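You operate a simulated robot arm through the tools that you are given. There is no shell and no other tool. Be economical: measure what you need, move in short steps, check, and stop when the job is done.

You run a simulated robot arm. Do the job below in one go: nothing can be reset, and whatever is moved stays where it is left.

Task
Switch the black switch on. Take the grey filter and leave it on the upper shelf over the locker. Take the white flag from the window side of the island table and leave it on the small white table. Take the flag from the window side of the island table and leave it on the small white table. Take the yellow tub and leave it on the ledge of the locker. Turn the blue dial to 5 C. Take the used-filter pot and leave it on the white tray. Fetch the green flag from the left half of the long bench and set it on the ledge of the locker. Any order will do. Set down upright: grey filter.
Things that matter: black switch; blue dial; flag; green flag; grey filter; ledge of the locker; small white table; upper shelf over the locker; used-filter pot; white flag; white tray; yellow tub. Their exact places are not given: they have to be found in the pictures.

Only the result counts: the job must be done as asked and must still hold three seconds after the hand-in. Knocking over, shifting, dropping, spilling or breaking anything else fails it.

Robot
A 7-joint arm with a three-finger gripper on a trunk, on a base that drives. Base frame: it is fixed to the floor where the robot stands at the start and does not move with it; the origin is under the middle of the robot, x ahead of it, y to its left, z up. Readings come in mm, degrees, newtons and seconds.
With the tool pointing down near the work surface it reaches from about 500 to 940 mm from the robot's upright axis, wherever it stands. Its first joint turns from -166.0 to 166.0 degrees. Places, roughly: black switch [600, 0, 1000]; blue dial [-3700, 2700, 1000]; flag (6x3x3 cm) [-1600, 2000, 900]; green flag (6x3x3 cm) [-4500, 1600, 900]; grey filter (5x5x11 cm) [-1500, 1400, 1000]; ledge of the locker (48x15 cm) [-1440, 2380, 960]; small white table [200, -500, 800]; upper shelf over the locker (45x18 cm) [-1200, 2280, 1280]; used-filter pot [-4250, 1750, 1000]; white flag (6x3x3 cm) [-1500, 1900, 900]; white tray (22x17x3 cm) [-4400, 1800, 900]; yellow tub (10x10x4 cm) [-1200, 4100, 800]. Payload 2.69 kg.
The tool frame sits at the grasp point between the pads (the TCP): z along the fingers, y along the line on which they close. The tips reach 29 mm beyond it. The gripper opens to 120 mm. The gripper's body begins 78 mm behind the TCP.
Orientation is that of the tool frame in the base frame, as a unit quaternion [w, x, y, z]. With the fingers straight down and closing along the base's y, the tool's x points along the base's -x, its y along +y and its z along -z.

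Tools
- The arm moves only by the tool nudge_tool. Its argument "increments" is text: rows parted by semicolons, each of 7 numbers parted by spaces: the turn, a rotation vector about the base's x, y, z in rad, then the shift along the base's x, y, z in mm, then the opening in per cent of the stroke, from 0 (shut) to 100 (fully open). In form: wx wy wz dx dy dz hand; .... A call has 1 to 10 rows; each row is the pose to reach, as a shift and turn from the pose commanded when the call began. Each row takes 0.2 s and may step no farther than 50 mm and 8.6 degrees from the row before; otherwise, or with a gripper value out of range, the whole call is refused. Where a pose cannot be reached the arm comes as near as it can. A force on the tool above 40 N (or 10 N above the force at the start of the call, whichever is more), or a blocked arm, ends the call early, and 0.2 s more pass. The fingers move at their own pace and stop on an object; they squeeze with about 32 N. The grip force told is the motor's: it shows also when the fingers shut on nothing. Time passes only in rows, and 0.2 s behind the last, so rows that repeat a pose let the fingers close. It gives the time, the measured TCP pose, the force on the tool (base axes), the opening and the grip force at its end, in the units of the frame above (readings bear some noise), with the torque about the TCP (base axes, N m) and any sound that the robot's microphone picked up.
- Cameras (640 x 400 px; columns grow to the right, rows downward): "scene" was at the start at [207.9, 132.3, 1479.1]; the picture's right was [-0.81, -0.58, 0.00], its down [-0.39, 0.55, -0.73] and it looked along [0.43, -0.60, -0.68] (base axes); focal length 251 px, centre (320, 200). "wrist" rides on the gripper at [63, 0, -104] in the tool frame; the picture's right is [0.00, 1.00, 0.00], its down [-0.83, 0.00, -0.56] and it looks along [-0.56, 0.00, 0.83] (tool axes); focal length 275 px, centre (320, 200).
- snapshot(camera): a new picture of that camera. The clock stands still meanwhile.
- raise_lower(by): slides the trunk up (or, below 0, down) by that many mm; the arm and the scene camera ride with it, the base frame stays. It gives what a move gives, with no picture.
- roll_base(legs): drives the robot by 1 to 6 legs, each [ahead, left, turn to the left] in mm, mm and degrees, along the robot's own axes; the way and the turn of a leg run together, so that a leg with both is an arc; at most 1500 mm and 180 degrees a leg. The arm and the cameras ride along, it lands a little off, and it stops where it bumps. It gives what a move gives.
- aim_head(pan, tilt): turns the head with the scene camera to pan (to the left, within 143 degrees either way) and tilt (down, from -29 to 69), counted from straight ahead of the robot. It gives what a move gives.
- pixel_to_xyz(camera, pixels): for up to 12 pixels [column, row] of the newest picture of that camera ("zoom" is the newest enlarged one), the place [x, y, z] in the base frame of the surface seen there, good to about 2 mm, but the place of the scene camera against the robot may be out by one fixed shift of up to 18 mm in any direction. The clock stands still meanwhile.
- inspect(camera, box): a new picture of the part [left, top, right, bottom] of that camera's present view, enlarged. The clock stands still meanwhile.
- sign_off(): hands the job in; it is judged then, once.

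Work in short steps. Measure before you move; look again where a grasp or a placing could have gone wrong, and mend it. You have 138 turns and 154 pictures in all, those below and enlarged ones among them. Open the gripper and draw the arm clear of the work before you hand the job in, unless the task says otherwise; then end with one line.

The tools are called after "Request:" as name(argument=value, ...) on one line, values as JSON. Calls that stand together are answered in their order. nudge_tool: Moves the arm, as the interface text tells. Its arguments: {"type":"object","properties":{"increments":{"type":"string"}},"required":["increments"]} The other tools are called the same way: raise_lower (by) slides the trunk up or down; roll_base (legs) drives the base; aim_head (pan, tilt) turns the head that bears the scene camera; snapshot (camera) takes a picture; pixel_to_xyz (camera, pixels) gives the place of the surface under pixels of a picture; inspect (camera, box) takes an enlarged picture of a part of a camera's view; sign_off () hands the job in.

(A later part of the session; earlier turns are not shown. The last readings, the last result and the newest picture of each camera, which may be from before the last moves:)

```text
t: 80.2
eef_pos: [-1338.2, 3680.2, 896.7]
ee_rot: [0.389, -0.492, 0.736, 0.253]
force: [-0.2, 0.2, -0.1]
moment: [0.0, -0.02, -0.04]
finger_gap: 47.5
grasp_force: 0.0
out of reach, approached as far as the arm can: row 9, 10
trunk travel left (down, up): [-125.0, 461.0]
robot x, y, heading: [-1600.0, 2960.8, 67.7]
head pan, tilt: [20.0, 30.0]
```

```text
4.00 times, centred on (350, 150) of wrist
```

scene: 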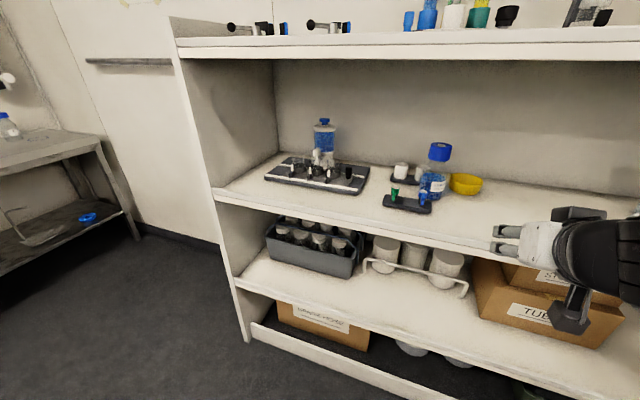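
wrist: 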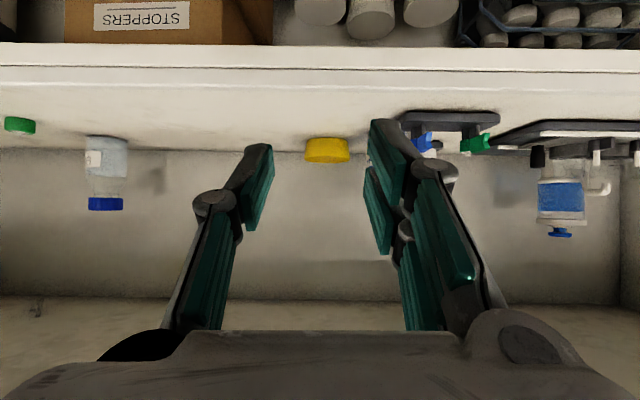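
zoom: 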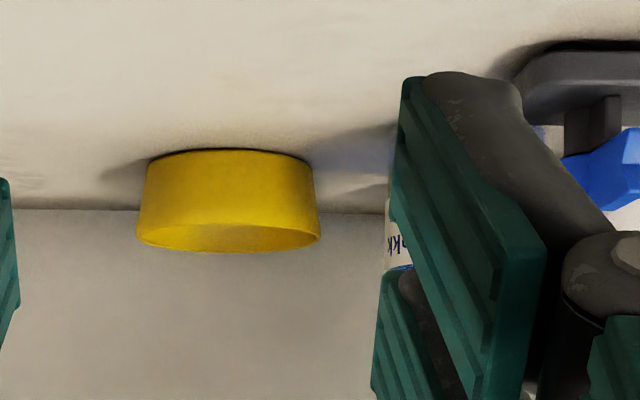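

Wrist reading: tub centre ≈(-1181,4086), right rim ≈(-1139,4069), rim z≈816. I'll shift the tool 30 mm right, then drive in 300 mm beneath the top board.

Request:
nudge_tool(increments="0 0 0 14 -6 0 40; 0 0 0 27 -12 0 40")

Request:
roll_base(legs=[[300, 0, 0]])

Request:
snapshot(camera="wrist")

Request:
snapshot(camera="scene")

```text
t: 80.8
eef_pos: [-1312.3, 3669.9, 898.4]
ee_rot: [0.39, -0.491, 0.736, 0.254]
force: [-0.4, 0.3, -0.1]
moment: [0.02, 0.02, 0.0]
finger_gap: 47.8
grasp_force: 0.0
trunk travel left (down, up): [-125.0, 461.0]
robot x, y, heading: [-1598.7, 2960.9, 68.3]
head pan, tilt: [20.0, 30.0]
```

```text
t: 82.8
eef_pos: [-1197.0, 3945.0, 898.7]
ee_rot: [0.39, -0.491, 0.737, 0.252]
force: [0.0, 0.3, -0.2]
moment: [0.02, 0.01, 0.0]
finger_gap: 48.5
grasp_force: 0.1
trunk travel left (down, up): [-125.0, 461.0]
robot x, y, heading: [-1483.5, 3236.3, 67.9]
head pan, tilt: [20.0, 30.0]
```

```text
120 pictures are left
```

wrist: 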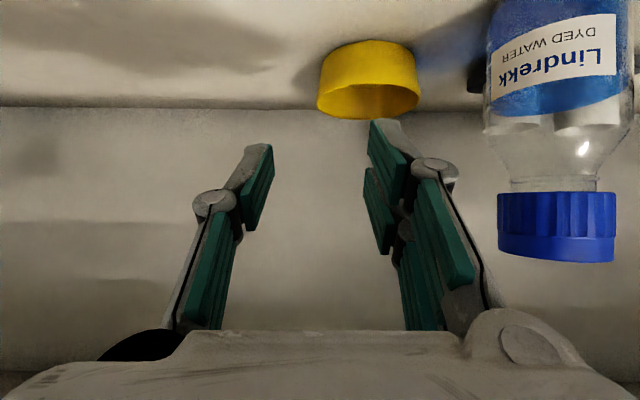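

```text
119 pictures are left
```

scene: 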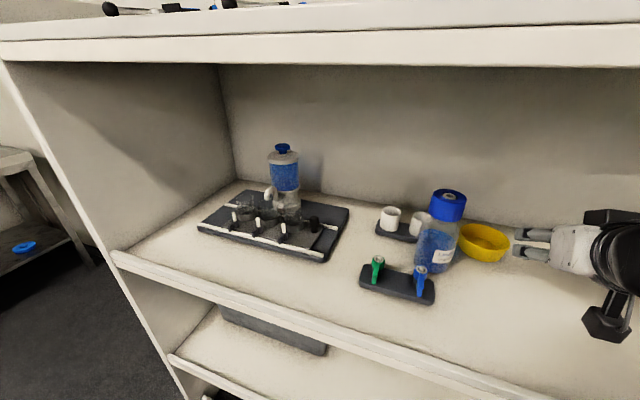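

Request:
pixel_to_xyz(camera="wrist", pixels=[[318, 98], [419, 103], [370, 117], [370, 100], [325, 60], [410, 62], [365, 52], [490, 60], [500, 220]])

```text
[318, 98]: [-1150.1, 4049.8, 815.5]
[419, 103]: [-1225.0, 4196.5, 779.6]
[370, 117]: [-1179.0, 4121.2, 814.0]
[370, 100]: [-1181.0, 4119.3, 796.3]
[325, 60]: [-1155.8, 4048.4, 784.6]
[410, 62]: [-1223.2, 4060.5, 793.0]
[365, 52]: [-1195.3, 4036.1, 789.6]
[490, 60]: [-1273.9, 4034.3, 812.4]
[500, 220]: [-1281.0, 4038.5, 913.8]
```

Refined centre ≈(-1184,4081). I'll come in along the tool axis so that one finger ends inside the bowl at its right wall.

Request:
nudge_tool(increments="0 0 0 16 32 -27 40; 0 0 0 27 57 -46 40; 0 0 0 38 83 -65 40; 0 0 0 45 99 -77 40; 0 0 0 49 108 -83 40; 0 0 0 49 108 -83 40")

Request:
snapshot(camera="wrist")

Request:
snapshot(camera="scene")

```text
t: 84.2
eef_pos: [-1149.4, 4045.4, 822.4]
ee_rot: [0.391, -0.487, 0.738, 0.255]
force: [-0.4, -0.3, 1.6]
moment: [0.04, 0.01, 0.02]
finger_gap: 48.1
grasp_force: 0.2
trunk travel left (down, up): [-125.0, 461.0]
robot x, y, heading: [-1485.0, 3234.3, 67.7]
head pan, tilt: [20.0, 30.0]
```

```text
118 pictures are left
```

wrist: 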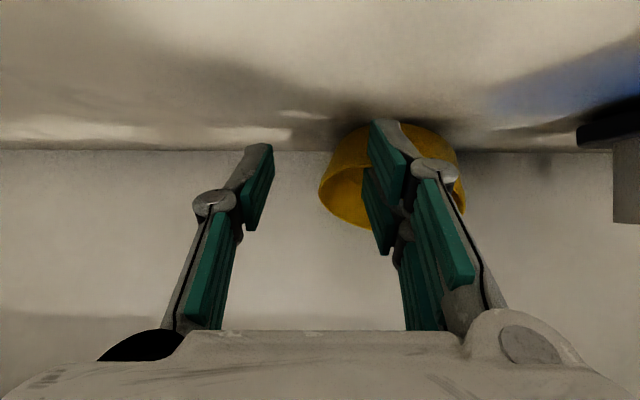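

```text
117 pictures are left
```

scene: 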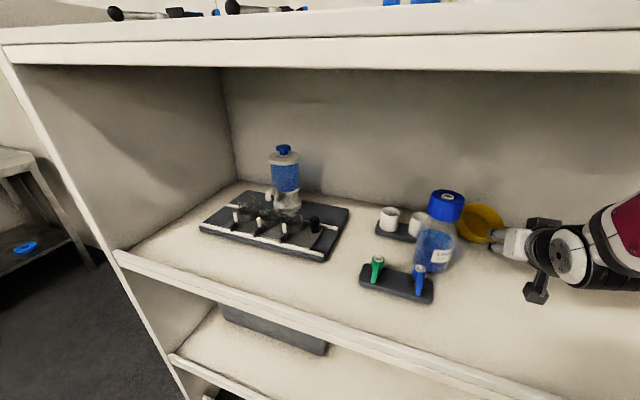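

The tub looks tilted in both pictures. I'll enlarge both views before closing.

Request:
inspect(camera="wrist", box=[280, 100, 480, 240])

Request:
inspect(camera="scene", box=[400, 180, 560, 280])

```text
2.86 times, centred on (380, 170) of wrist
```

zoom: 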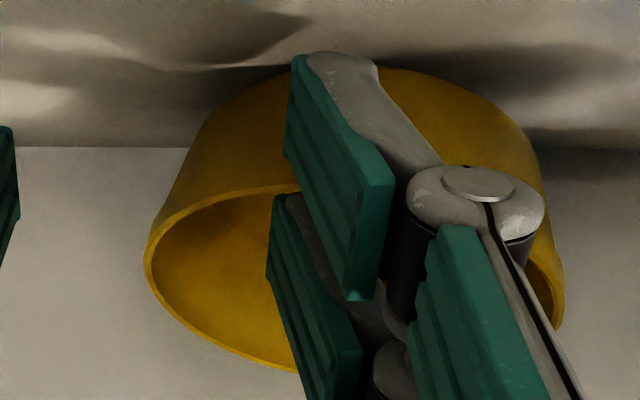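

```text
4.00 times, centred on (480, 230) of scene
```

zoom: 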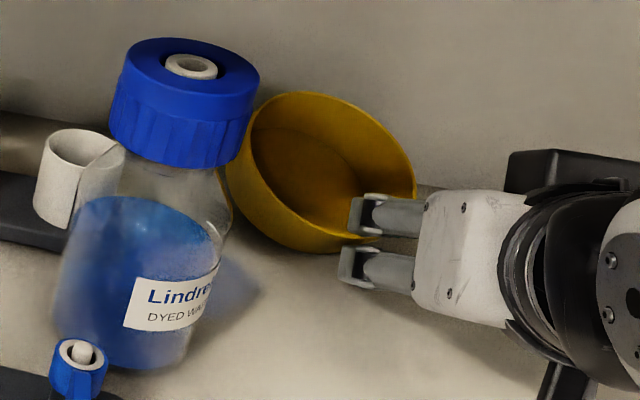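

The finger is pressing on the bowl's front rim and tipping it. I'll back out along the axis and let it settle.

Request:
nudge_tool(increments="0 0 0 -6 -15 17 40; 0 0 0 -13 -30 33 40; 0 0 0 -25 -60 55 40; 0 0 0 -25 -60 55 40")

Request:
snapshot(camera="wrist")

Request:
inspect(camera="scene", box=[400, 180, 560, 280])

Request:
pixel_to_xyz(camera="zoom", pixels=[[240, 160], [410, 190], [300, 240], [350, 150], [330, 200]])

```text
t: 85.2
eef_pos: [-1172.2, 3994.0, 872.3]
ee_rot: [0.391, -0.49, 0.737, 0.253]
force: [-0.4, -0.1, 0.4]
moment: [-0.01, 0.03, 0.01]
finger_gap: 47.7
grasp_force: 0.0
trunk travel left (down, up): [-125.0, 461.0]
robot x, y, heading: [-1484.0, 3235.3, 67.9]
head pan, tilt: [20.0, 30.0]
```

```text
114 pictures are left
```

wrist: 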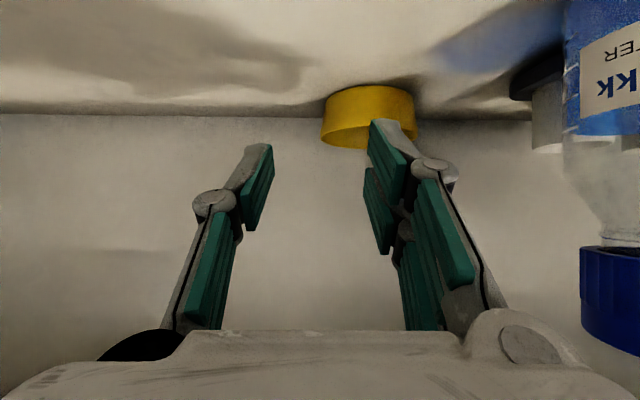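

```text
4.00 times, centred on (480, 230) of scene
```

zoom: 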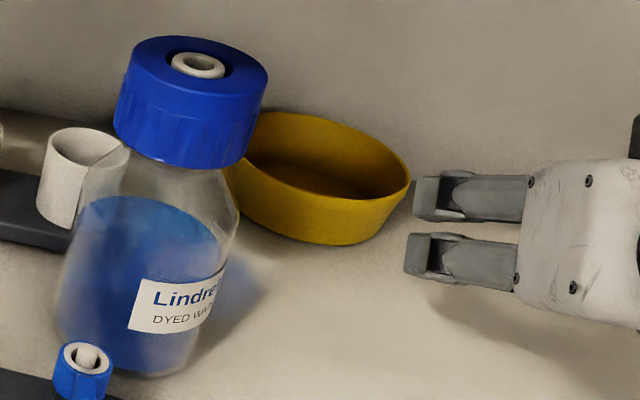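

```text
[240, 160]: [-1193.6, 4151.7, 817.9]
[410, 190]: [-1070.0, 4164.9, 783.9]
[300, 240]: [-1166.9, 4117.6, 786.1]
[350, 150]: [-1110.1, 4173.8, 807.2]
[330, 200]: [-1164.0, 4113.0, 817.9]
```

The tub is flat again, but pushed back some 60 mm. I'll remeasure it with the wrist camera.

Request:
pixel_to_xyz(camera="wrist", pixels=[[322, 138], [416, 138], [345, 149], [345, 140], [330, 100], [410, 100], [370, 92], [300, 110], [340, 116], [200, 130]])

Request:
inspect(camera="wrist", box=[280, 60, 480, 185])

```text
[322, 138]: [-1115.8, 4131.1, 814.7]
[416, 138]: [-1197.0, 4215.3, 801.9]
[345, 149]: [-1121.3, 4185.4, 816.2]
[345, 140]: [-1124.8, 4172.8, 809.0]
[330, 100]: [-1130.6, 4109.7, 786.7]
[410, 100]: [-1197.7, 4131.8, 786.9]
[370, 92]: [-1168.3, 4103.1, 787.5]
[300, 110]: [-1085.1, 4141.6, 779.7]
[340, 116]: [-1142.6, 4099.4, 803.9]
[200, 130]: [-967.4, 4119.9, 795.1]
```

```text
3.20 times, centred on (380, 122) of wrist
```

zoom: 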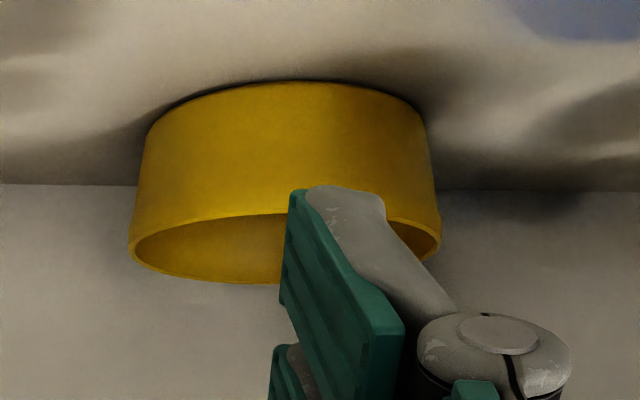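

The tub now rests against the back panel, centred near (-1148,4142). Before going 80 mm deeper I'll check the arm's clearance under the top board.

Request:
aim_head(pan=-12, tilt=25)

Request:
snapshot(camera="scene")

Request:
pixel_to_xyz(camera="scene", pixels=[[320, 200], [360, 200], [400, 200], [300, 170], [350, 150], [400, 150], [450, 150], [330, 120], [420, 100]])

```text
t: 86.2
eef_pos: [-1172.6, 3993.1, 872.0]
ee_rot: [0.391, -0.49, 0.737, 0.253]
force: [-0.1, -0.4, 0.9]
moment: [0.01, 0.02, -0.03]
finger_gap: 47.9
grasp_force: 0.2
trunk travel left (down, up): [-125.0, 461.0]
robot x, y, heading: [-1488.0, 3236.9, 68.1]
head pan, tilt: [-12.0, 25.0]
```

```text
111 pictures are left
```

scene: 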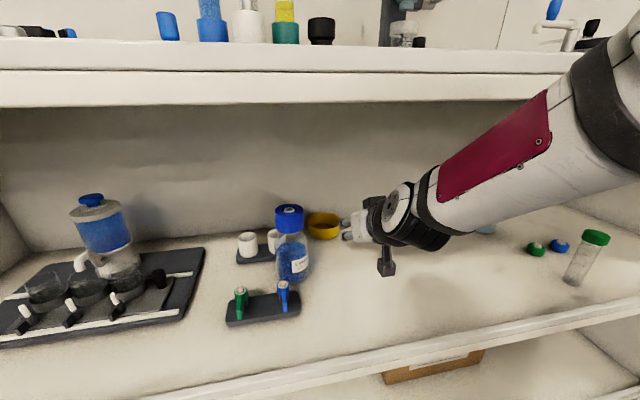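

```text
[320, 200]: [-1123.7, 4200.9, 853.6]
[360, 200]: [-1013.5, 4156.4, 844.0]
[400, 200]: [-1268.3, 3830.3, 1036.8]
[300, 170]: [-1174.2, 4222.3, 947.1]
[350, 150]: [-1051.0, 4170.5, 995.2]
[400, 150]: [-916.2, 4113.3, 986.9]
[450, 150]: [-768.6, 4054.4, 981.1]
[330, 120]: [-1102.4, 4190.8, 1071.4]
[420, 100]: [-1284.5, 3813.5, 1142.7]
```

I'll measure the forearm's upper edge.

Request:
pixel_to_xyz(camera="scene", pixels=[[440, 170], [480, 140], [520, 112], [545, 95], [575, 75], [600, 40], [480, 190], [540, 160], [420, 190], [410, 195]])

```text
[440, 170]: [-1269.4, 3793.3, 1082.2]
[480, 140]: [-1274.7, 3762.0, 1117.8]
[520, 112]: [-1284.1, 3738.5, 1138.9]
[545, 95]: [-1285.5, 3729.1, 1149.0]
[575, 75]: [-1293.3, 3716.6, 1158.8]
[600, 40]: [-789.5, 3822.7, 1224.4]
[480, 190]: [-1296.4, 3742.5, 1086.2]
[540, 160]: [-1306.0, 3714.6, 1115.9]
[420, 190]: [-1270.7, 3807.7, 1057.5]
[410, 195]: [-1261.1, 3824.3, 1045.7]
```

The forearm would pass about 40 mm beneath the board. I'll go in with a narrower opening and only about 10 mm of pinch depth, so that the knuckle clears the front rim.

Request:
nudge_tool(increments="0 0 0 21 38 -7 28; 0 0 0 42 77 -14 28; 0 0 0 52 100 -31 28; 0 0 0 57 111 -40 28; 0 0 0 62 122 -48 28; 0 0 0 62 122 -48 28")

Request:
snapshot(camera="wrist")

Request:
inspect(camera="scene", box=[260, 180, 420, 280])

```text
t: 87.8
eef_pos: [-1137.7, 4015.8, 827.4]
ee_rot: [0.371, -0.465, 0.757, 0.271]
force: [0.7, 1.4, 0.9]
moment: [-0.12, 0.07, 0.01]
finger_gap: 33.6
grasp_force: 0.0
trunk travel left (down, up): [-125.0, 461.0]
robot x, y, heading: [-1494.9, 3204.8, 67.0]
head pan, tilt: [-12.0, 25.0]
stopped in row 6: the arm was blocked; the commanded pose is now the measured one
```

```text
110 pictures are left
```

wrist: 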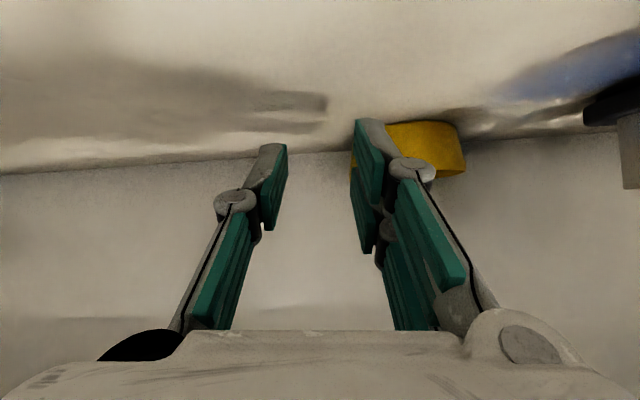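

```text
4.00 times, centred on (340, 230) of scene
```

zoom: 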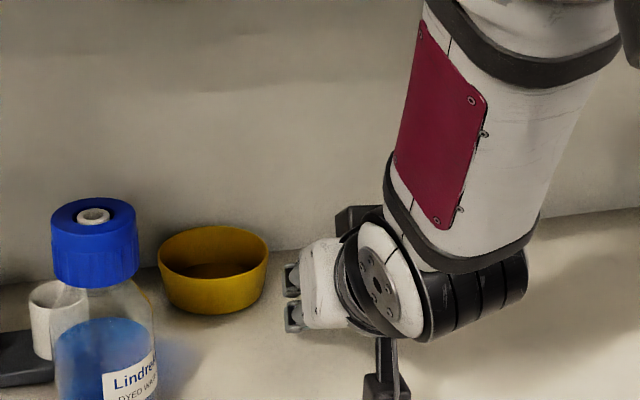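

The arm was blocked and the base shoved back 30 mm; the forearm is steeper now. I'll look at where it touches.

Request:
snapshot(camera="scene")

Request:
pixel_to_xyz(camera="scene", pixels=[[370, 180], [380, 150], [400, 120], [420, 90], [430, 70], [440, 120], [470, 100], [360, 230], [300, 100], [520, 90]])

```text
108 pictures are left
```

scene: 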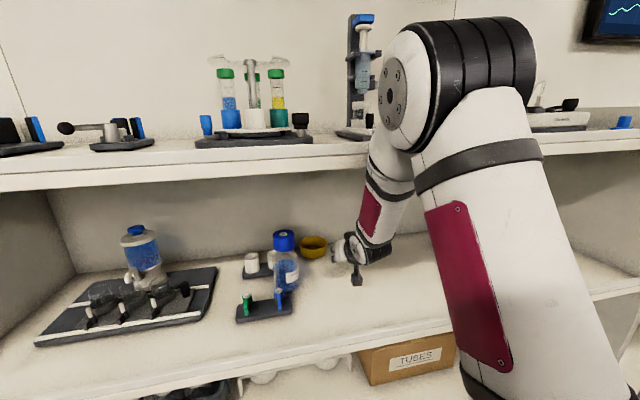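

```text
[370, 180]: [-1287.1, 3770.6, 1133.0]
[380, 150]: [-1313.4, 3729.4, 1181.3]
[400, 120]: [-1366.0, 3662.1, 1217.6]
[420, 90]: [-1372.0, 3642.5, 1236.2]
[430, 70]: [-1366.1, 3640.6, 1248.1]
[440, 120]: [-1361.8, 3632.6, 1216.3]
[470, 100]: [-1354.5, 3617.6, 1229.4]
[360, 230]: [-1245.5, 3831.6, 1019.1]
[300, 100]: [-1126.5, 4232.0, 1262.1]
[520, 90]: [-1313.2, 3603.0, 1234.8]
```

The forearm's top is jammed under the board's front edge because the elbow rides too high. I'll back the base out 250 mm, lower the trunk the remaining 125 mm and raise the arm to compensate, to flatten the forearm.

Request:
roll_base(legs=[[-250, 0, 0]])

Request:
raise_lower(by=-125)

Request:
nudge_tool(increments="0 0 0 10 20 40 28; 0 0 0 20 40 80 28; 0 0 0 25 55 125 28; 0 0 0 35 80 135 28; 0 0 0 35 80 135 28")

Request:
aim_head(pan=-12, tilt=15)

Request:
snapshot(camera="scene")

Request:
snapshot(camera="wrist")

```text
t: 88.7
eef_pos: [-1127.8, 4070.8, 821.1]
ee_rot: [0.401, -0.444, 0.735, 0.32]
force: [0.4, -0.1, -11.0]
moment: [0.73, -0.31, -0.02]
finger_gap: 33.5
grasp_force: 0.0
trunk travel left (down, up): [-125.0, 461.0]
robot x, y, heading: [-1517.3, 3154.2, 67.7]
head pan, tilt: [-12.0, 25.0]
stopped in leg 1: the robot was blocked; the commanded pose is now the measured one
```

```text
t: 89.1
eef_pos: [-1126.9, 4106.7, 806.8]
ee_rot: [0.403, -0.435, 0.73, 0.338]
force: [-108.6, -238.2, 242.6]
moment: [5.82, 5.54, 10.51]
finger_gap: 47.4
grasp_force: 8.7
trunk travel left (down, up): [-123.0, 463.0]
robot x, y, heading: [-1520.6, 3144.5, 67.9]
head pan, tilt: [-12.0, 25.0]
stopped: the arm was blocked; the commanded pose is now the measured one
```

```text
t: 89.3
eef_pos: [-1100.5, 4194.2, 816.4]
ee_rot: [0.432, -0.426, 0.713, 0.352]
force: [-57.8, -199.8, 271.3]
moment: [-44.81, 15.54, 0.15]
finger_gap: 81.3
grasp_force: 19.6
trunk travel left (down, up): [-123.0, 463.0]
robot x, y, heading: [-1534.3, 3142.8, 68.5]
head pan, tilt: [-12.0, 25.0]
stopped in row 1: the force on the tool passed its limit at 570 N (the readings are from after the stop); the commanded pose is now the measured one
```

```text
t: 90.0
eef_pos: [-1095.8, 4207.2, 821.6]
ee_rot: [0.435, -0.42, 0.703, 0.374]
force: [-69.0, -56.6, 257.9]
moment: [-36.29, 15.38, -7.52]
finger_gap: 75.3
grasp_force: 9.1
trunk travel left (down, up): [-123.0, 463.0]
robot x, y, heading: [-1518.6, 3145.3, 68.1]
head pan, tilt: [-12.0, 15.0]
```

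```text
107 pictures are left
```

scene: 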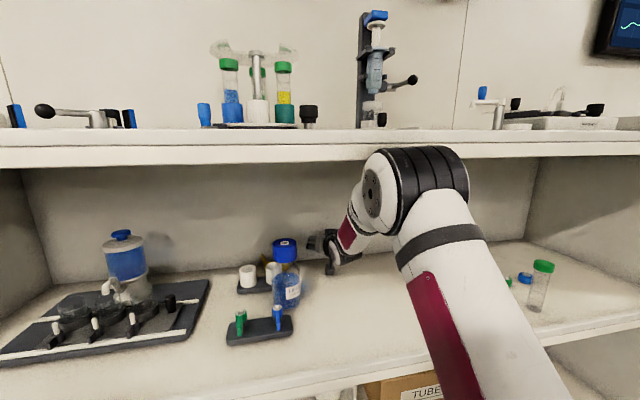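

```text
106 pictures are left
```

wrist: 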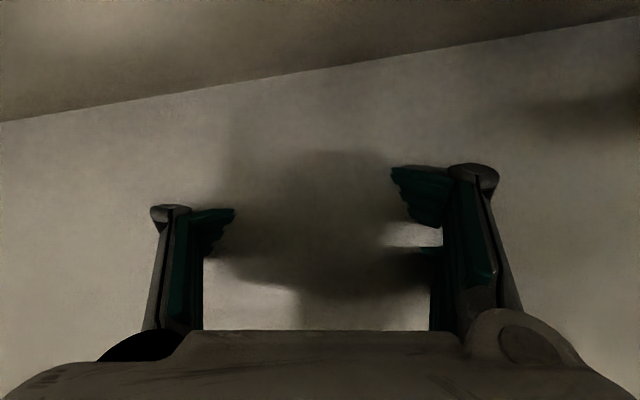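

The arm has wedged: the hand presses on the shelf (258 N up) and the elbow is under the board's edge. I'll ease it with small steps up and back toward me.

Request:
nudge_tool(increments="0 0 0 -2 -5 6 62; 0 0 0 -5 -12 12 62")

Request:
aim_head(pan=-12, tilt=30)

Request:
snapshot(camera="scene")

Request:
pixel_to_xyz(camera="scene", pixels=[[385, 60], [430, 60], [365, 90], [335, 150], [350, 130], [450, 100], [480, 200], [300, 60]])

```text
t: 90.4
eef_pos: [-1092.9, 4213.6, 823.9]
ee_rot: [0.441, -0.418, 0.699, 0.377]
force: [-15.2, -29.3, 68.4]
moment: [-9.6, 3.64, -0.82]
finger_gap: 77.9
grasp_force: 23.3
trunk travel left (down, up): [-123.0, 463.0]
robot x, y, heading: [-1522.5, 3147.3, 67.7]
head pan, tilt: [-12.0, 15.0]
stopped in row 1: the arm was blocked; the commanded pose is now the measured one
```

```text
t: 91.1
eef_pos: [-1093.6, 4213.0, 823.8]
ee_rot: [0.439, -0.42, 0.7, 0.375]
force: [-12.7, -11.9, 64.6]
moment: [-8.36, 3.32, -1.13]
finger_gap: 77.9
grasp_force: 44.5
trunk travel left (down, up): [-123.0, 463.0]
robot x, y, heading: [-1522.5, 3151.2, 68.1]
head pan, tilt: [-12.0, 30.0]
```

```text
105 pictures are left
```

scene: 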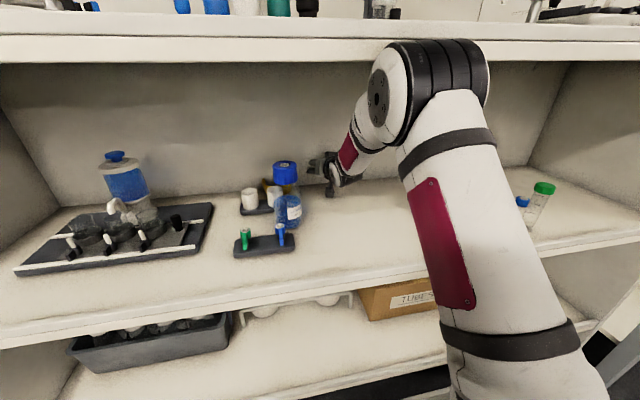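

```text
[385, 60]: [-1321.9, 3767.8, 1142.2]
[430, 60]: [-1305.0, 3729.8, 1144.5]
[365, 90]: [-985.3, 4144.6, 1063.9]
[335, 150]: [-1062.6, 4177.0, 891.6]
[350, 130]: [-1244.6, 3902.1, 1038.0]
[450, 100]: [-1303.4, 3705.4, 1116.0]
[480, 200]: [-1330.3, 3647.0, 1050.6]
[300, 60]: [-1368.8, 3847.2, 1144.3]
```

The elbow (top z≈1144 at n≈3040) sits just in front of the board, so I can lift slightly and back straight out. Raise the trunk 12 mm, then back up 80 mm.

Request:
raise_lower(by=12)

Request:
roll_base(legs=[[-80, 0, 0]])

Request:
snapshot(camera="scene")

```text
t: 91.7
eef_pos: [-1094.3, 4214.3, 821.9]
ee_rot: [0.439, -0.426, 0.701, 0.368]
force: [-6.9, -7.2, 14.0]
moment: [-2.05, 0.58, 0.04]
finger_gap: 78.6
grasp_force: 44.6
trunk travel left (down, up): [-132.0, 454.0]
robot x, y, heading: [-1522.6, 3146.0, 68.0]
head pan, tilt: [-12.0, 30.0]
stopped: the force on the tool passed its limit at 96 N (the readings are from after the stop); the commanded pose is now the measured one
```

```text
t: 92.7
eef_pos: [-1120.3, 4138.7, 821.5]
ee_rot: [0.44, -0.424, 0.701, 0.368]
force: [4.1, 6.6, 11.0]
moment: [-1.36, 0.38, 0.29]
finger_gap: 77.3
grasp_force: 0.3
trunk travel left (down, up): [-132.0, 454.0]
robot x, y, heading: [-1549.9, 3071.7, 67.7]
head pan, tilt: [-12.0, 30.0]
```

```text
104 pictures are left
```

scene: 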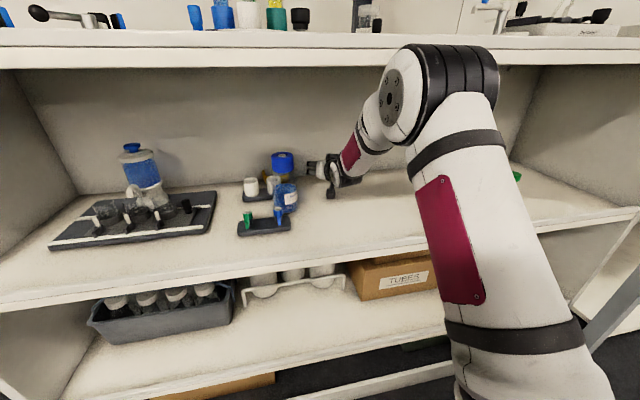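

It came free (forces ≈10 N). I'll continue backing 250 mm until the hand is clear of the shelf.

Request:
roll_base(legs=[[-120, 0, 0], [-230, 0, 0]])

Request:
snapshot(camera="scene")

Request:
snapshot(camera="wrist")

```text
t: 94.8
eef_pos: [-1205.4, 3932.8, 833.1]
ee_rot: [0.451, -0.42, 0.691, 0.378]
force: [0.2, 1.3, 1.6]
moment: [-0.04, 0.05, -0.02]
finger_gap: 74.4
grasp_force: 0.1
trunk travel left (down, up): [-132.0, 454.0]
robot x, y, heading: [-1634.7, 2858.7, 67.9]
head pan, tilt: [-12.0, 30.0]
stopped in leg 2: the force on the tool passed its limit at 183 N (the readings are from after the stop); the commanded pose is now the measured one
```

```text
103 pictures are left
```

scene: 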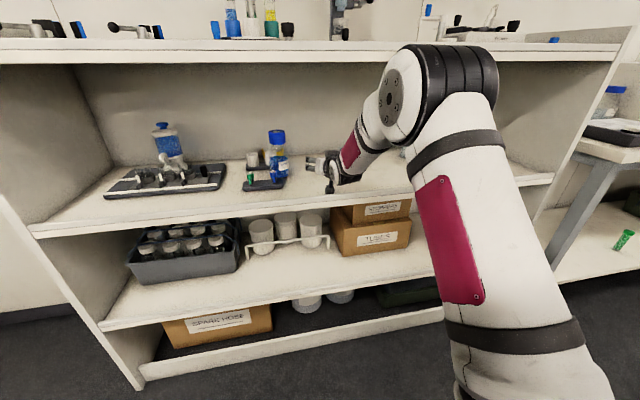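

```text
102 pictures are left
```

wrist: 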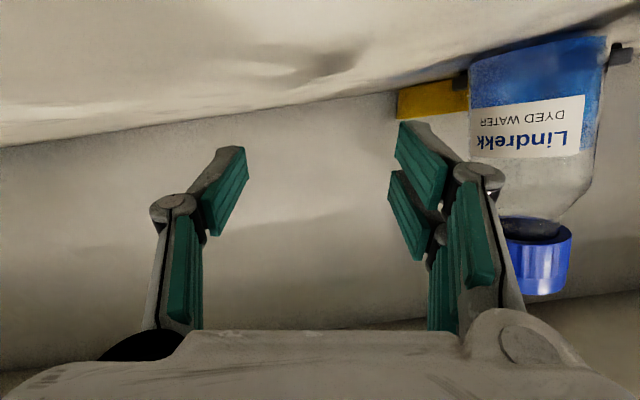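

A second jolt stopped the base; the bottle still stands and the tub lies behind it at (430,95) in the wrist view. I'll measure hand and forearm clearances.

Request:
pixel_to_xyz(camera="scene", pixels=[[330, 188], [345, 180], [335, 150], [355, 130], [375, 95], [385, 60], [400, 50], [440, 45], [330, 205], [300, 45], [300, 62]])

Request:
inspect(camera="scene", box=[220, 20, 480, 230])

```text
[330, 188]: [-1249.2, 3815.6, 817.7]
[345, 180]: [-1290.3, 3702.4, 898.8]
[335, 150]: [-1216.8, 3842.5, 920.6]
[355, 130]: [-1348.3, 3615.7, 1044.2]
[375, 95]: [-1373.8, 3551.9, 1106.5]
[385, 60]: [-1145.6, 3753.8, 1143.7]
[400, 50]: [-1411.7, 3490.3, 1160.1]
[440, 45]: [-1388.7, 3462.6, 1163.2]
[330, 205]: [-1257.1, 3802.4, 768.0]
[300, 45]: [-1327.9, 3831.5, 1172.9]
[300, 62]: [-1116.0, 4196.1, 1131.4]
```

```text
1.90 times, centred on (350, 125) of scene
```

zoom: 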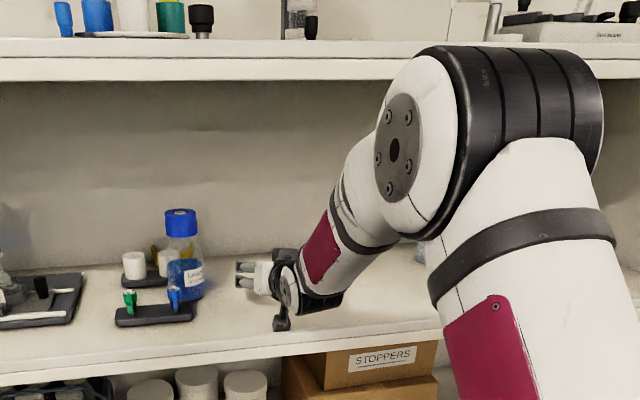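

The wrist and forearm are already out in front; only the low camera housing is near the shelf lip. I'll raise the hand 60 mm and then back off.

Request:
nudge_tool(increments="0 0 0 0 0 20 62; 0 0 0 0 0 40 62; 0 0 0 0 0 60 62")

Request:
roll_base(legs=[[-200, 0, 0]])

Request:
snapshot(camera="wrist")

Request:
snapshot(camera="scene")

```text
t: 95.6
eef_pos: [-1206.3, 3933.9, 893.5]
ee_rot: [0.451, -0.42, 0.691, 0.377]
force: [-0.4, 0.3, -0.4]
moment: [0.02, 0.01, 0.0]
finger_gap: 74.3
grasp_force: 0.0
trunk travel left (down, up): [-132.0, 454.0]
robot x, y, heading: [-1638.1, 2857.8, 67.8]
head pan, tilt: [-12.0, 30.0]
```

```text
t: 97.1
eef_pos: [-1296.0, 3830.7, 891.8]
ee_rot: [0.445, -0.43, 0.685, 0.384]
force: [0.4, 0.7, 0.2]
moment: [0.0, -0.02, 0.02]
finger_gap: 74.4
grasp_force: 0.0
trunk travel left (down, up): [-132.0, 454.0]
robot x, y, heading: [-1700.1, 2746.5, 69.2]
head pan, tilt: [-12.0, 30.0]
stopped in leg 1: the robot was blocked; the commanded pose is now the measured one
```

```text
100 pictures are left
```

wrist: 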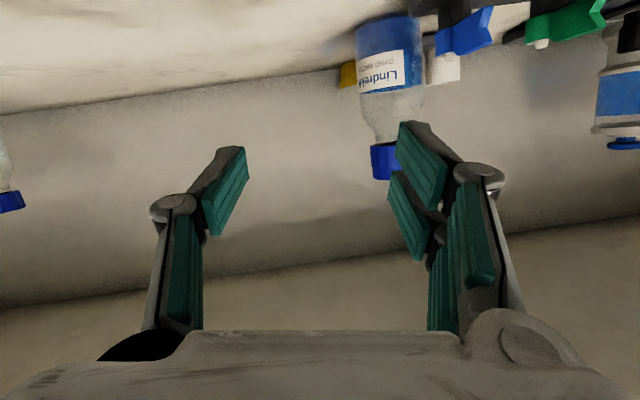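

```text
99 pictures are left
```

scene: 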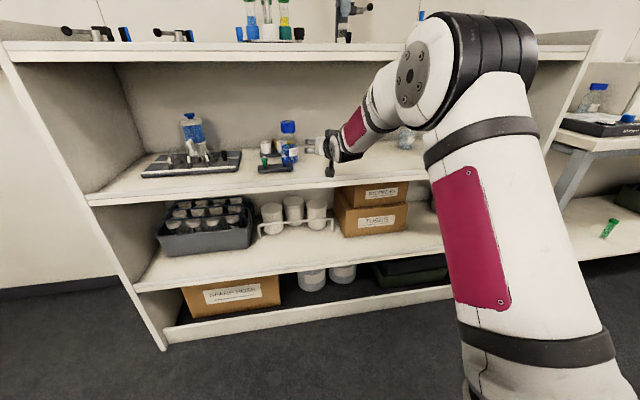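

The base bumped something behind it at n≈1950. I'll pull the arm back out of the shelf bay by moving the hand, then look behind and at the tub.

Request:
nudge_tool(increments="0 0 0 -15 -40 0 62; 0 0 0 -30 -80 0 62; 0 0 0 -45 -120 0 62; 0 0 0 -60 -160 0 62; 0 0 0 -75 -200 0 62; 0 0 0 -90 -240 0 62")

Request:
aim_head(pan=140, tilt=50)

Request:
snapshot(camera="scene")

Request:
aim_head(pan=-140, tilt=50)

Request:
snapshot(camera="scene")

```text
t: 98.5
eef_pos: [-1388.8, 3591.1, 891.6]
ee_rot: [0.445, -0.431, 0.685, 0.384]
force: [-0.1, -0.6, -0.5]
moment: [0.06, 0.0, -0.01]
finger_gap: 74.5
grasp_force: 0.1
trunk travel left (down, up): [-132.0, 454.0]
robot x, y, heading: [-1698.6, 2747.7, 69.4]
head pan, tilt: [-12.0, 30.0]
```

```text
t: 100.9
eef_pos: [-1390.2, 3591.7, 892.0]
ee_rot: [0.445, -0.431, 0.685, 0.384]
force: [0.2, -0.4, -0.3]
moment: [0.0, -0.02, 0.03]
finger_gap: 74.4
grasp_force: 0.0
trunk travel left (down, up): [-132.0, 454.0]
robot x, y, heading: [-1695.1, 2748.5, 69.3]
head pan, tilt: [140.0, 50.0]
```

```text
98 pictures are left
```

scene: 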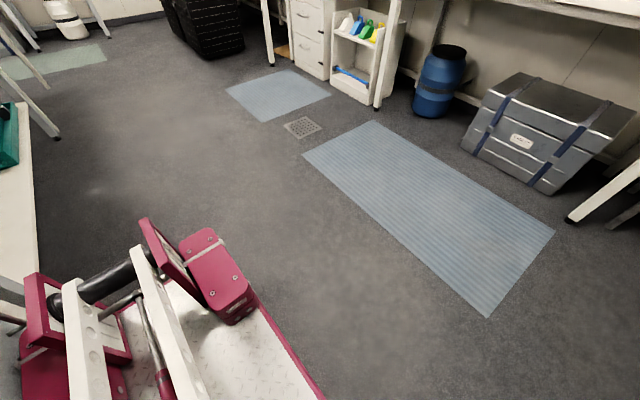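

```text
t: 104.8
eef_pos: [-1389.6, 3592.0, 891.1]
ee_rot: [0.445, -0.43, 0.685, 0.384]
force: [0.2, 0.4, 0.0]
moment: [-0.02, 0.01, 0.0]
finger_gap: 74.3
grasp_force: 0.1
trunk travel left (down, up): [-132.0, 454.0]
robot x, y, heading: [-1698.8, 2749.0, 69.2]
head pan, tilt: [-140.0, 50.0]
```

```text
97 pictures are left
```

scene: 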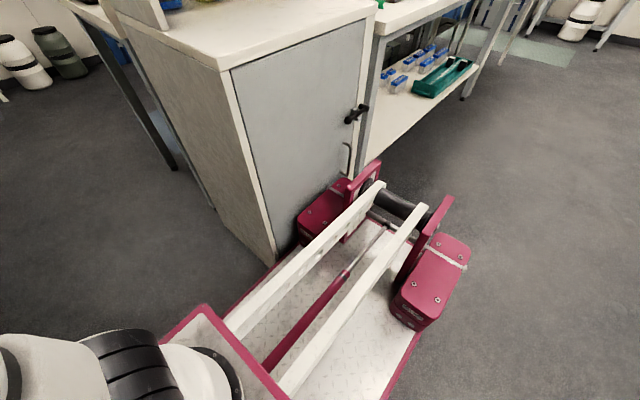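

Behind, the robot's long rear platform touched the locker's door side; it only pressed against it. I'll pull forward and left a little, raise the trunk for a view, and look at the tub.

Request:
roll_base(legs=[[60, 60, 0]])

Request:
raise_lower(by=200)

Request:
aim_head(pan=-8, tilt=20)

Request:
snapshot(camera="scene")

Request:
inspect(camera="scene", box=[180, 160, 380, 285])

```text
t: 105.8
eef_pos: [-1423.3, 3668.6, 891.2]
ee_rot: [0.445, -0.43, 0.685, 0.384]
force: [-0.5, 0.6, 0.1]
moment: [-0.02, -0.02, 0.01]
finger_gap: 74.5
grasp_force: 0.0
trunk travel left (down, up): [-132.0, 454.0]
robot x, y, heading: [-1734.1, 2821.4, 69.3]
head pan, tilt: [-140.0, 50.0]
```

```text
t: 108.0
eef_pos: [-1423.6, 3668.9, 1090.4]
ee_rot: [0.445, -0.43, 0.686, 0.384]
force: [0.2, 0.5, 0.0]
moment: [0.04, 0.0, 0.02]
finger_gap: 74.2
grasp_force: 0.1
trunk travel left (down, up): [-332.0, 254.0]
robot x, y, heading: [-1734.7, 2821.9, 69.5]
head pan, tilt: [-140.0, 50.0]
```

```text
t: 110.1
eef_pos: [-1425.3, 3669.1, 1091.4]
ee_rot: [0.445, -0.43, 0.685, 0.384]
force: [-0.2, -0.6, 0.3]
moment: [-0.02, -0.01, 0.0]
finger_gap: 74.2
grasp_force: 0.0
trunk travel left (down, up): [-332.0, 254.0]
robot x, y, heading: [-1732.4, 2822.5, 69.5]
head pan, tilt: [-8.0, 20.0]
```

```text
96 pictures are left
```

scene: 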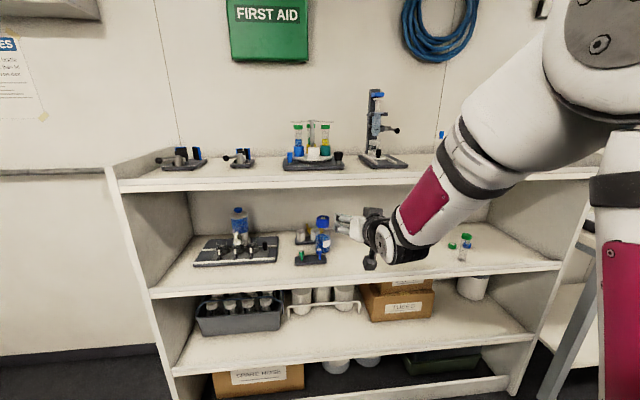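

```text
3.20 times, centred on (280, 222) of scene
```

zoom: 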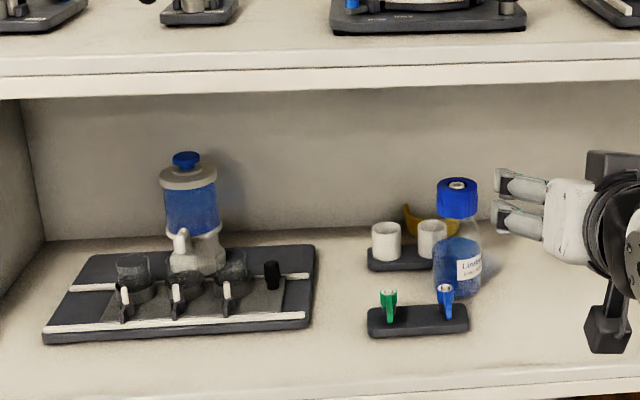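

The tub is now behind the bottle and beakers. I'll measure where it and the neighbours are.

Request:
inspect(camera="scene", box=[280, 200, 360, 275])

Request:
pixel_to_xyz(camera="scene", pixels=[[309, 226], [307, 224], [310, 231], [328, 227], [326, 250], [317, 245], [331, 245], [301, 243], [314, 243], [300, 262], [326, 262], [322, 218]])

```text
5.33 times, centred on (320, 238) of scene
```

zoom: 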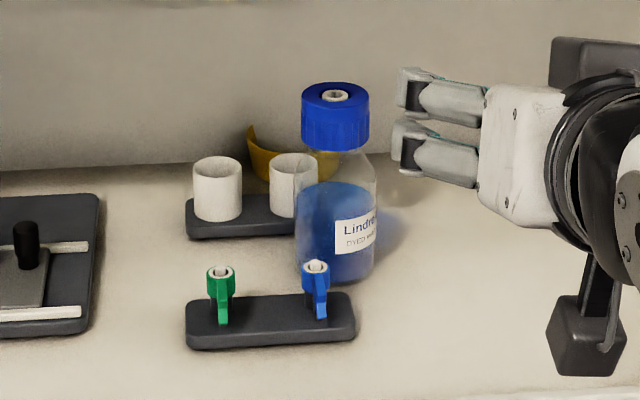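

```text
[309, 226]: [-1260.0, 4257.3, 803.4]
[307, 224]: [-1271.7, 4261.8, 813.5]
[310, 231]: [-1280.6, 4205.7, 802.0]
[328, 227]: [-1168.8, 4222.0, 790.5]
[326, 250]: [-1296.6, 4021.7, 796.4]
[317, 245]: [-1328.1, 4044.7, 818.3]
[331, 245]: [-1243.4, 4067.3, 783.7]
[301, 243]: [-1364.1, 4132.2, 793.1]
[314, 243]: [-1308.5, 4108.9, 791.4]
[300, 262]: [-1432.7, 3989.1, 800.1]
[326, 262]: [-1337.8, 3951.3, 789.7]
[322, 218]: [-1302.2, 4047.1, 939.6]
```

Bottle and rack are unmoved; the tub is behind them near (-1230,4195), against the back panel. I'll lower the trunk, yaw the tool to about 95° (coming from the right of the bottle), level its roll, shift right and look with the wrist camera.

Request:
raise_lower(by=-200)

Request:
nudge_tool(increments="-0.034 -0.032 0.11 28 -11 0 50; -0.069 -0.064 0.22 56 -22 0 50; -0.103 -0.097 0.331 84 -32 0 50; -0.138 -0.129 0.441 112 -43 0 50; -0.138 -0.129 0.441 140 -54 0 50; -0.138 -0.129 0.441 140 -54 0 50")

Request:
snapshot(camera="wrist")

```text
t: 112.3
eef_pos: [-1424.4, 3668.3, 891.9]
ee_rot: [0.445, -0.43, 0.684, 0.384]
force: [-0.5, -0.2, 0.6]
moment: [-0.03, 0.0, -0.03]
finger_gap: 74.8
grasp_force: 0.0
trunk travel left (down, up): [-132.0, 454.0]
robot x, y, heading: [-1736.2, 2821.5, 69.3]
head pan, tilt: [-8.0, 20.0]
```

```text
t: 113.7
eef_pos: [-1283.7, 3612.6, 891.0]
ee_rot: [-0.363, 0.622, -0.569, -0.396]
force: [0.1, -0.2, 0.0]
moment: [0.05, -0.02, 0.02]
finger_gap: 60.0
grasp_force: 0.1
trunk travel left (down, up): [-132.0, 454.0]
robot x, y, heading: [-1733.0, 2822.7, 69.6]
head pan, tilt: [-8.0, 20.0]
```

```text
93 pictures are left
```

wrist: 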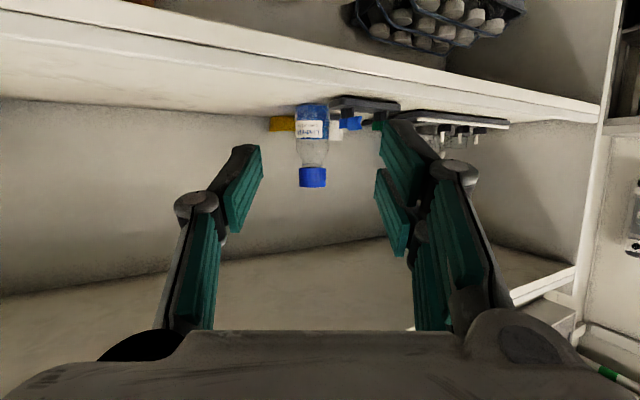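

Orientation achieved (heading 95°, 25° below horizontal). I'll enlarge and measure the tub, seen at (282,124).

Request:
inspect(camera="wrist", box=[240, 80, 400, 180])

Request:
pixel_to_xyz(camera="wrist", pixels=[[271, 119], [271, 130], [282, 118], [282, 130], [293, 119], [293, 130], [275, 124], [300, 112], [310, 110], [325, 112], [345, 115], [230, 125]])

```text
4.00 times, centred on (320, 130) of wrist
```

zoom: 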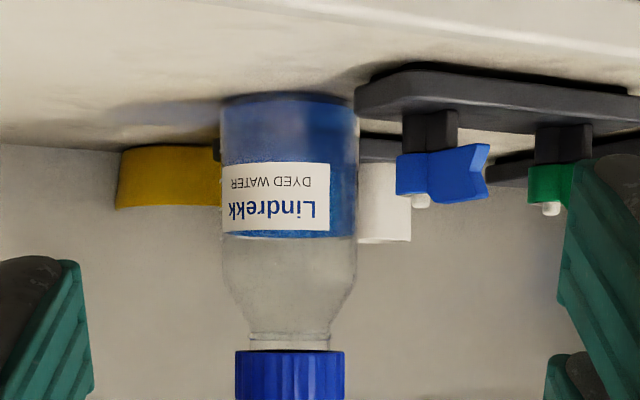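

```text
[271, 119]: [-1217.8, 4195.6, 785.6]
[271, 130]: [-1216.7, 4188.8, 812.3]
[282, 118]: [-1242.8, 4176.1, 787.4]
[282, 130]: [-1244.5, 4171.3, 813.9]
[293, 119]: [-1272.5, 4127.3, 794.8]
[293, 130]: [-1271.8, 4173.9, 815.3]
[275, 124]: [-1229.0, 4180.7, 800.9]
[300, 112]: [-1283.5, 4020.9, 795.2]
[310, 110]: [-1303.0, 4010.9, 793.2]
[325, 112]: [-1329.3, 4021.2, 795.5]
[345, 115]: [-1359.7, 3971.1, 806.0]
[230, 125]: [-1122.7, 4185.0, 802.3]
```

The tub stands upright, centre ≈(-1256,4214), against the back panel, with the bottle in front. Plan: trunk fully down, arm stretched and pitched about 43°, then let the base carry the hand in to the right of the bottle. First set the arm pose.

Request:
raise_lower(by=-130)

Request:
nudge_tool(increments="0 0 0 0 0 45 28; 0 0 0 5 15 85 28; -0.105 -0.009 0 10 45 110 28; -0.209 -0.018 0 15 80 110 28; -0.313 -0.027 0 20 120 110 28; -0.313 -0.027 0 30 165 110 28; -0.313 -0.027 0 42 210 110 28; -0.313 -0.027 0 42 220 110 28; -0.313 -0.027 0 42 220 110 28")

Request:
aim_head(pan=-15, tilt=10)

Request:
snapshot(camera="scene")

Request:
snapshot(camera="wrist")

```text
t: 115.3
eef_pos: [-1283.5, 3614.4, 760.8]
ee_rot: [-0.363, 0.623, -0.569, -0.396]
force: [0.2, -0.4, 0.0]
moment: [-0.01, 0.03, -0.02]
finger_gap: 60.1
grasp_force: 0.1
trunk travel left (down, up): [-2.0, 584.0]
robot x, y, heading: [-1733.5, 2825.9, 69.4]
head pan, tilt: [-8.0, 20.0]
```

```text
t: 117.3
eef_pos: [-1242.6, 3835.9, 872.1]
ee_rot: [-0.27, 0.676, -0.619, -0.294]
force: [-0.8, -0.7, -0.1]
moment: [-0.02, 0.0, 0.01]
finger_gap: 33.4
grasp_force: 0.0
trunk travel left (down, up): [-2.0, 584.0]
robot x, y, heading: [-1732.3, 2823.3, 69.4]
head pan, tilt: [-8.0, 20.0]
```

```text
t: 118.0
eef_pos: [-1243.7, 3835.8, 871.3]
ee_rot: [-0.27, 0.677, -0.619, -0.294]
force: [-0.1, 0.3, -0.5]
moment: [0.03, 0.02, 0.02]
finger_gap: 33.5
grasp_force: 0.1
trunk travel left (down, up): [-2.0, 584.0]
robot x, y, heading: [-1734.2, 2824.7, 69.5]
head pan, tilt: [-15.0, 10.0]
```

```text
91 pictures are left
```

scene: 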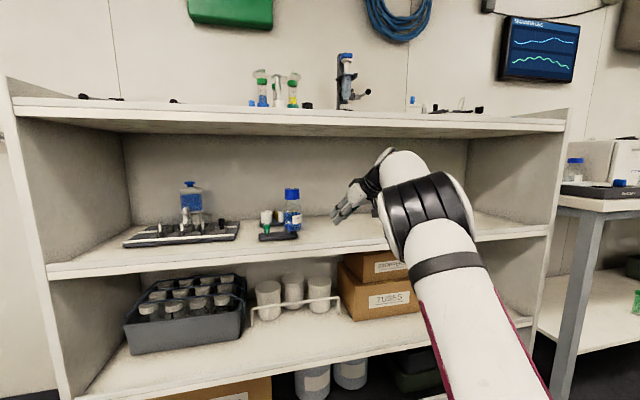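

```text
90 pictures are left
```

wrist: 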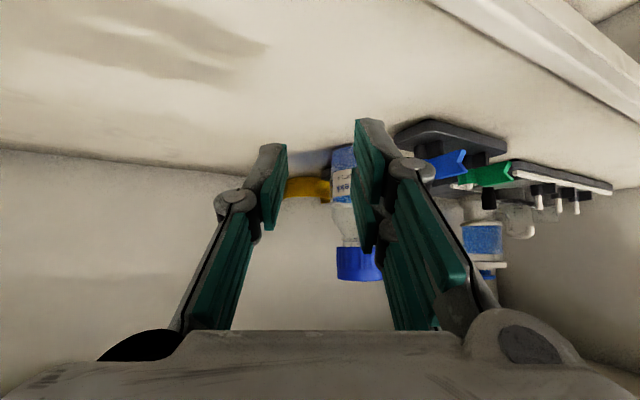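

The arm is now low and flat. I'll measure the arm's top edges and the tub again.

Request:
pixel_to_xyz(camera="scene", pixels=[[390, 150], [405, 155], [430, 175], [385, 165], [420, 165], [445, 180]])

Request:
pixel_to_xyz(camera="wrist", pixels=[[288, 182], [288, 195], [305, 178], [305, 196], [322, 180], [322, 197], [340, 160], [335, 200], [340, 265], [200, 165], [312, 201]])

Request:
inspect(camera="wrist", box=[260, 130, 400, 220])

```text
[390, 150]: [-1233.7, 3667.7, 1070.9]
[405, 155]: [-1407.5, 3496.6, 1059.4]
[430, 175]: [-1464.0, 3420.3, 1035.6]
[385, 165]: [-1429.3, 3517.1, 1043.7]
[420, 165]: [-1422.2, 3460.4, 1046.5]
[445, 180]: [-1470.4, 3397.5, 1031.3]
```

```text
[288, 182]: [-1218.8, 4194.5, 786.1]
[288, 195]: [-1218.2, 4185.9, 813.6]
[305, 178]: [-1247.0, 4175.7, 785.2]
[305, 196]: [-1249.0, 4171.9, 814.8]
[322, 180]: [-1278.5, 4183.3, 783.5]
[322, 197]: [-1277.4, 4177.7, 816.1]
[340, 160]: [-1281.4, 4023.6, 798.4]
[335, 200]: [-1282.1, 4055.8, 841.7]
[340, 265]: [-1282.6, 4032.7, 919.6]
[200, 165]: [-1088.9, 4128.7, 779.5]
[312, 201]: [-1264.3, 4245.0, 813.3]
```

```text
4.44 times, centred on (330, 175) of wrist
```

zoom: 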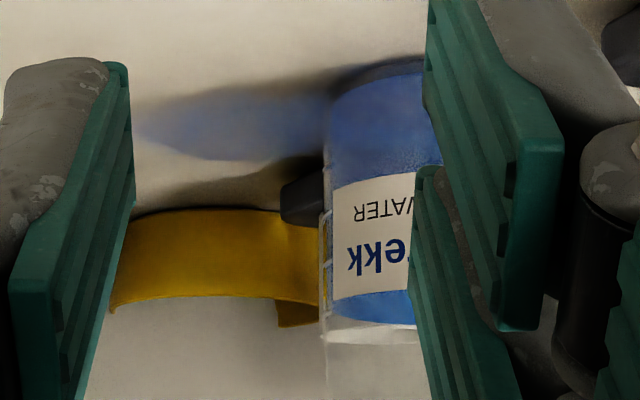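

The tub's shape looks odd: only a front wall shows, with no back rim. I'll raise the hand 90 mm for a better view into it.

Request:
nudge_tool(increments="0 0 0 10 0 45 60; 0 0 0 20 0 90 60; 0 0 0 20 0 90 60")

Request:
inspect(camera="wrist", box=[220, 80, 420, 220])

```text
t: 118.8
eef_pos: [-1229.8, 3822.9, 950.3]
ee_rot: [-0.269, 0.677, -0.619, -0.294]
force: [-1.0, 0.3, -1.0]
moment: [0.01, -0.01, 0.0]
finger_gap: 72.1
grasp_force: 0.0
out of reach, approached as far as the arm can: row 2, 3
trunk travel left (down, up): [-2.0, 584.0]
robot x, y, heading: [-1735.0, 2824.1, 69.2]
head pan, tilt: [-15.0, 10.0]
```

```text
2.86 times, centred on (320, 150) of wrist
```

zoom: 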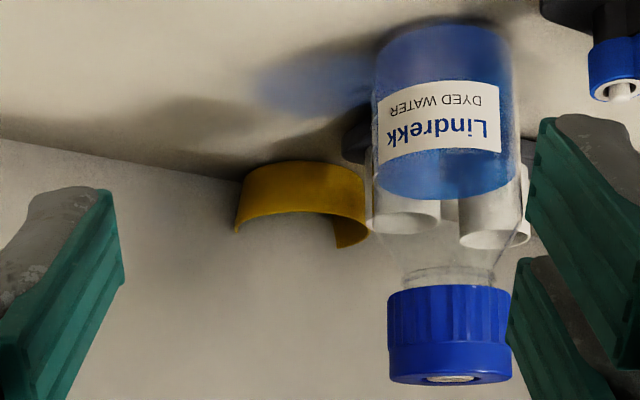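

The tub is upright, simply pushed part-way through the visual back panel; the bottle and rack stand untouched. I'll lower the hand to z≈855, drive in to the pre-grasp point right of the bottle, and check.

Request:
nudge_tool(increments="0 0 0 0 0 -45 28; 0 0 0 0 0 -90 28; 0 0 0 0 0 -95 28; 0 0 0 0 0 -95 28")

Request:
roll_base(legs=[[163, 18, 0]])

Request:
snapshot(camera="wrist")

Request:
pixel_to_xyz(camera="scene", pixels=[[320, 200]])

```text
t: 119.8
eef_pos: [-1230.3, 3823.9, 854.4]
ee_rot: [-0.27, 0.676, -0.62, -0.294]
force: [0.0, -1.2, -0.2]
moment: [0.0, 0.0, 0.01]
finger_gap: 33.6
grasp_force: 0.1
trunk travel left (down, up): [-2.0, 584.0]
robot x, y, heading: [-1733.5, 2825.8, 69.8]
head pan, tilt: [-15.0, 10.0]
```

```text
t: 121.2
eef_pos: [-1189.3, 3986.1, 856.0]
ee_rot: [-0.27, 0.676, -0.619, -0.294]
force: [0.1, -0.2, 0.0]
moment: [0.01, 0.01, 0.01]
finger_gap: 33.5
grasp_force: 0.0
trunk travel left (down, up): [-2.0, 584.0]
robot x, y, heading: [-1692.8, 2986.6, 69.5]
head pan, tilt: [-15.0, 10.0]
```

```text
87 pictures are left
```

wrist: 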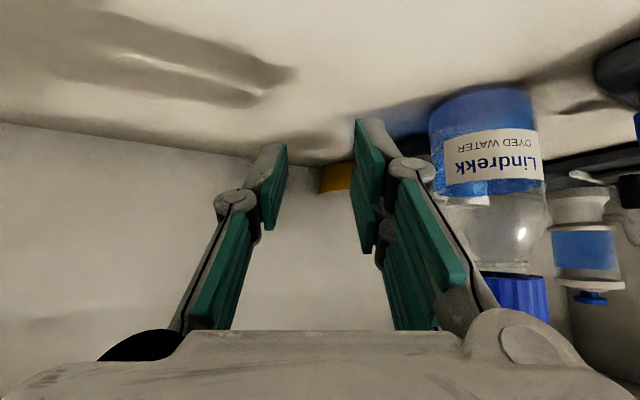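

```text
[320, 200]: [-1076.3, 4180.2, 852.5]
```

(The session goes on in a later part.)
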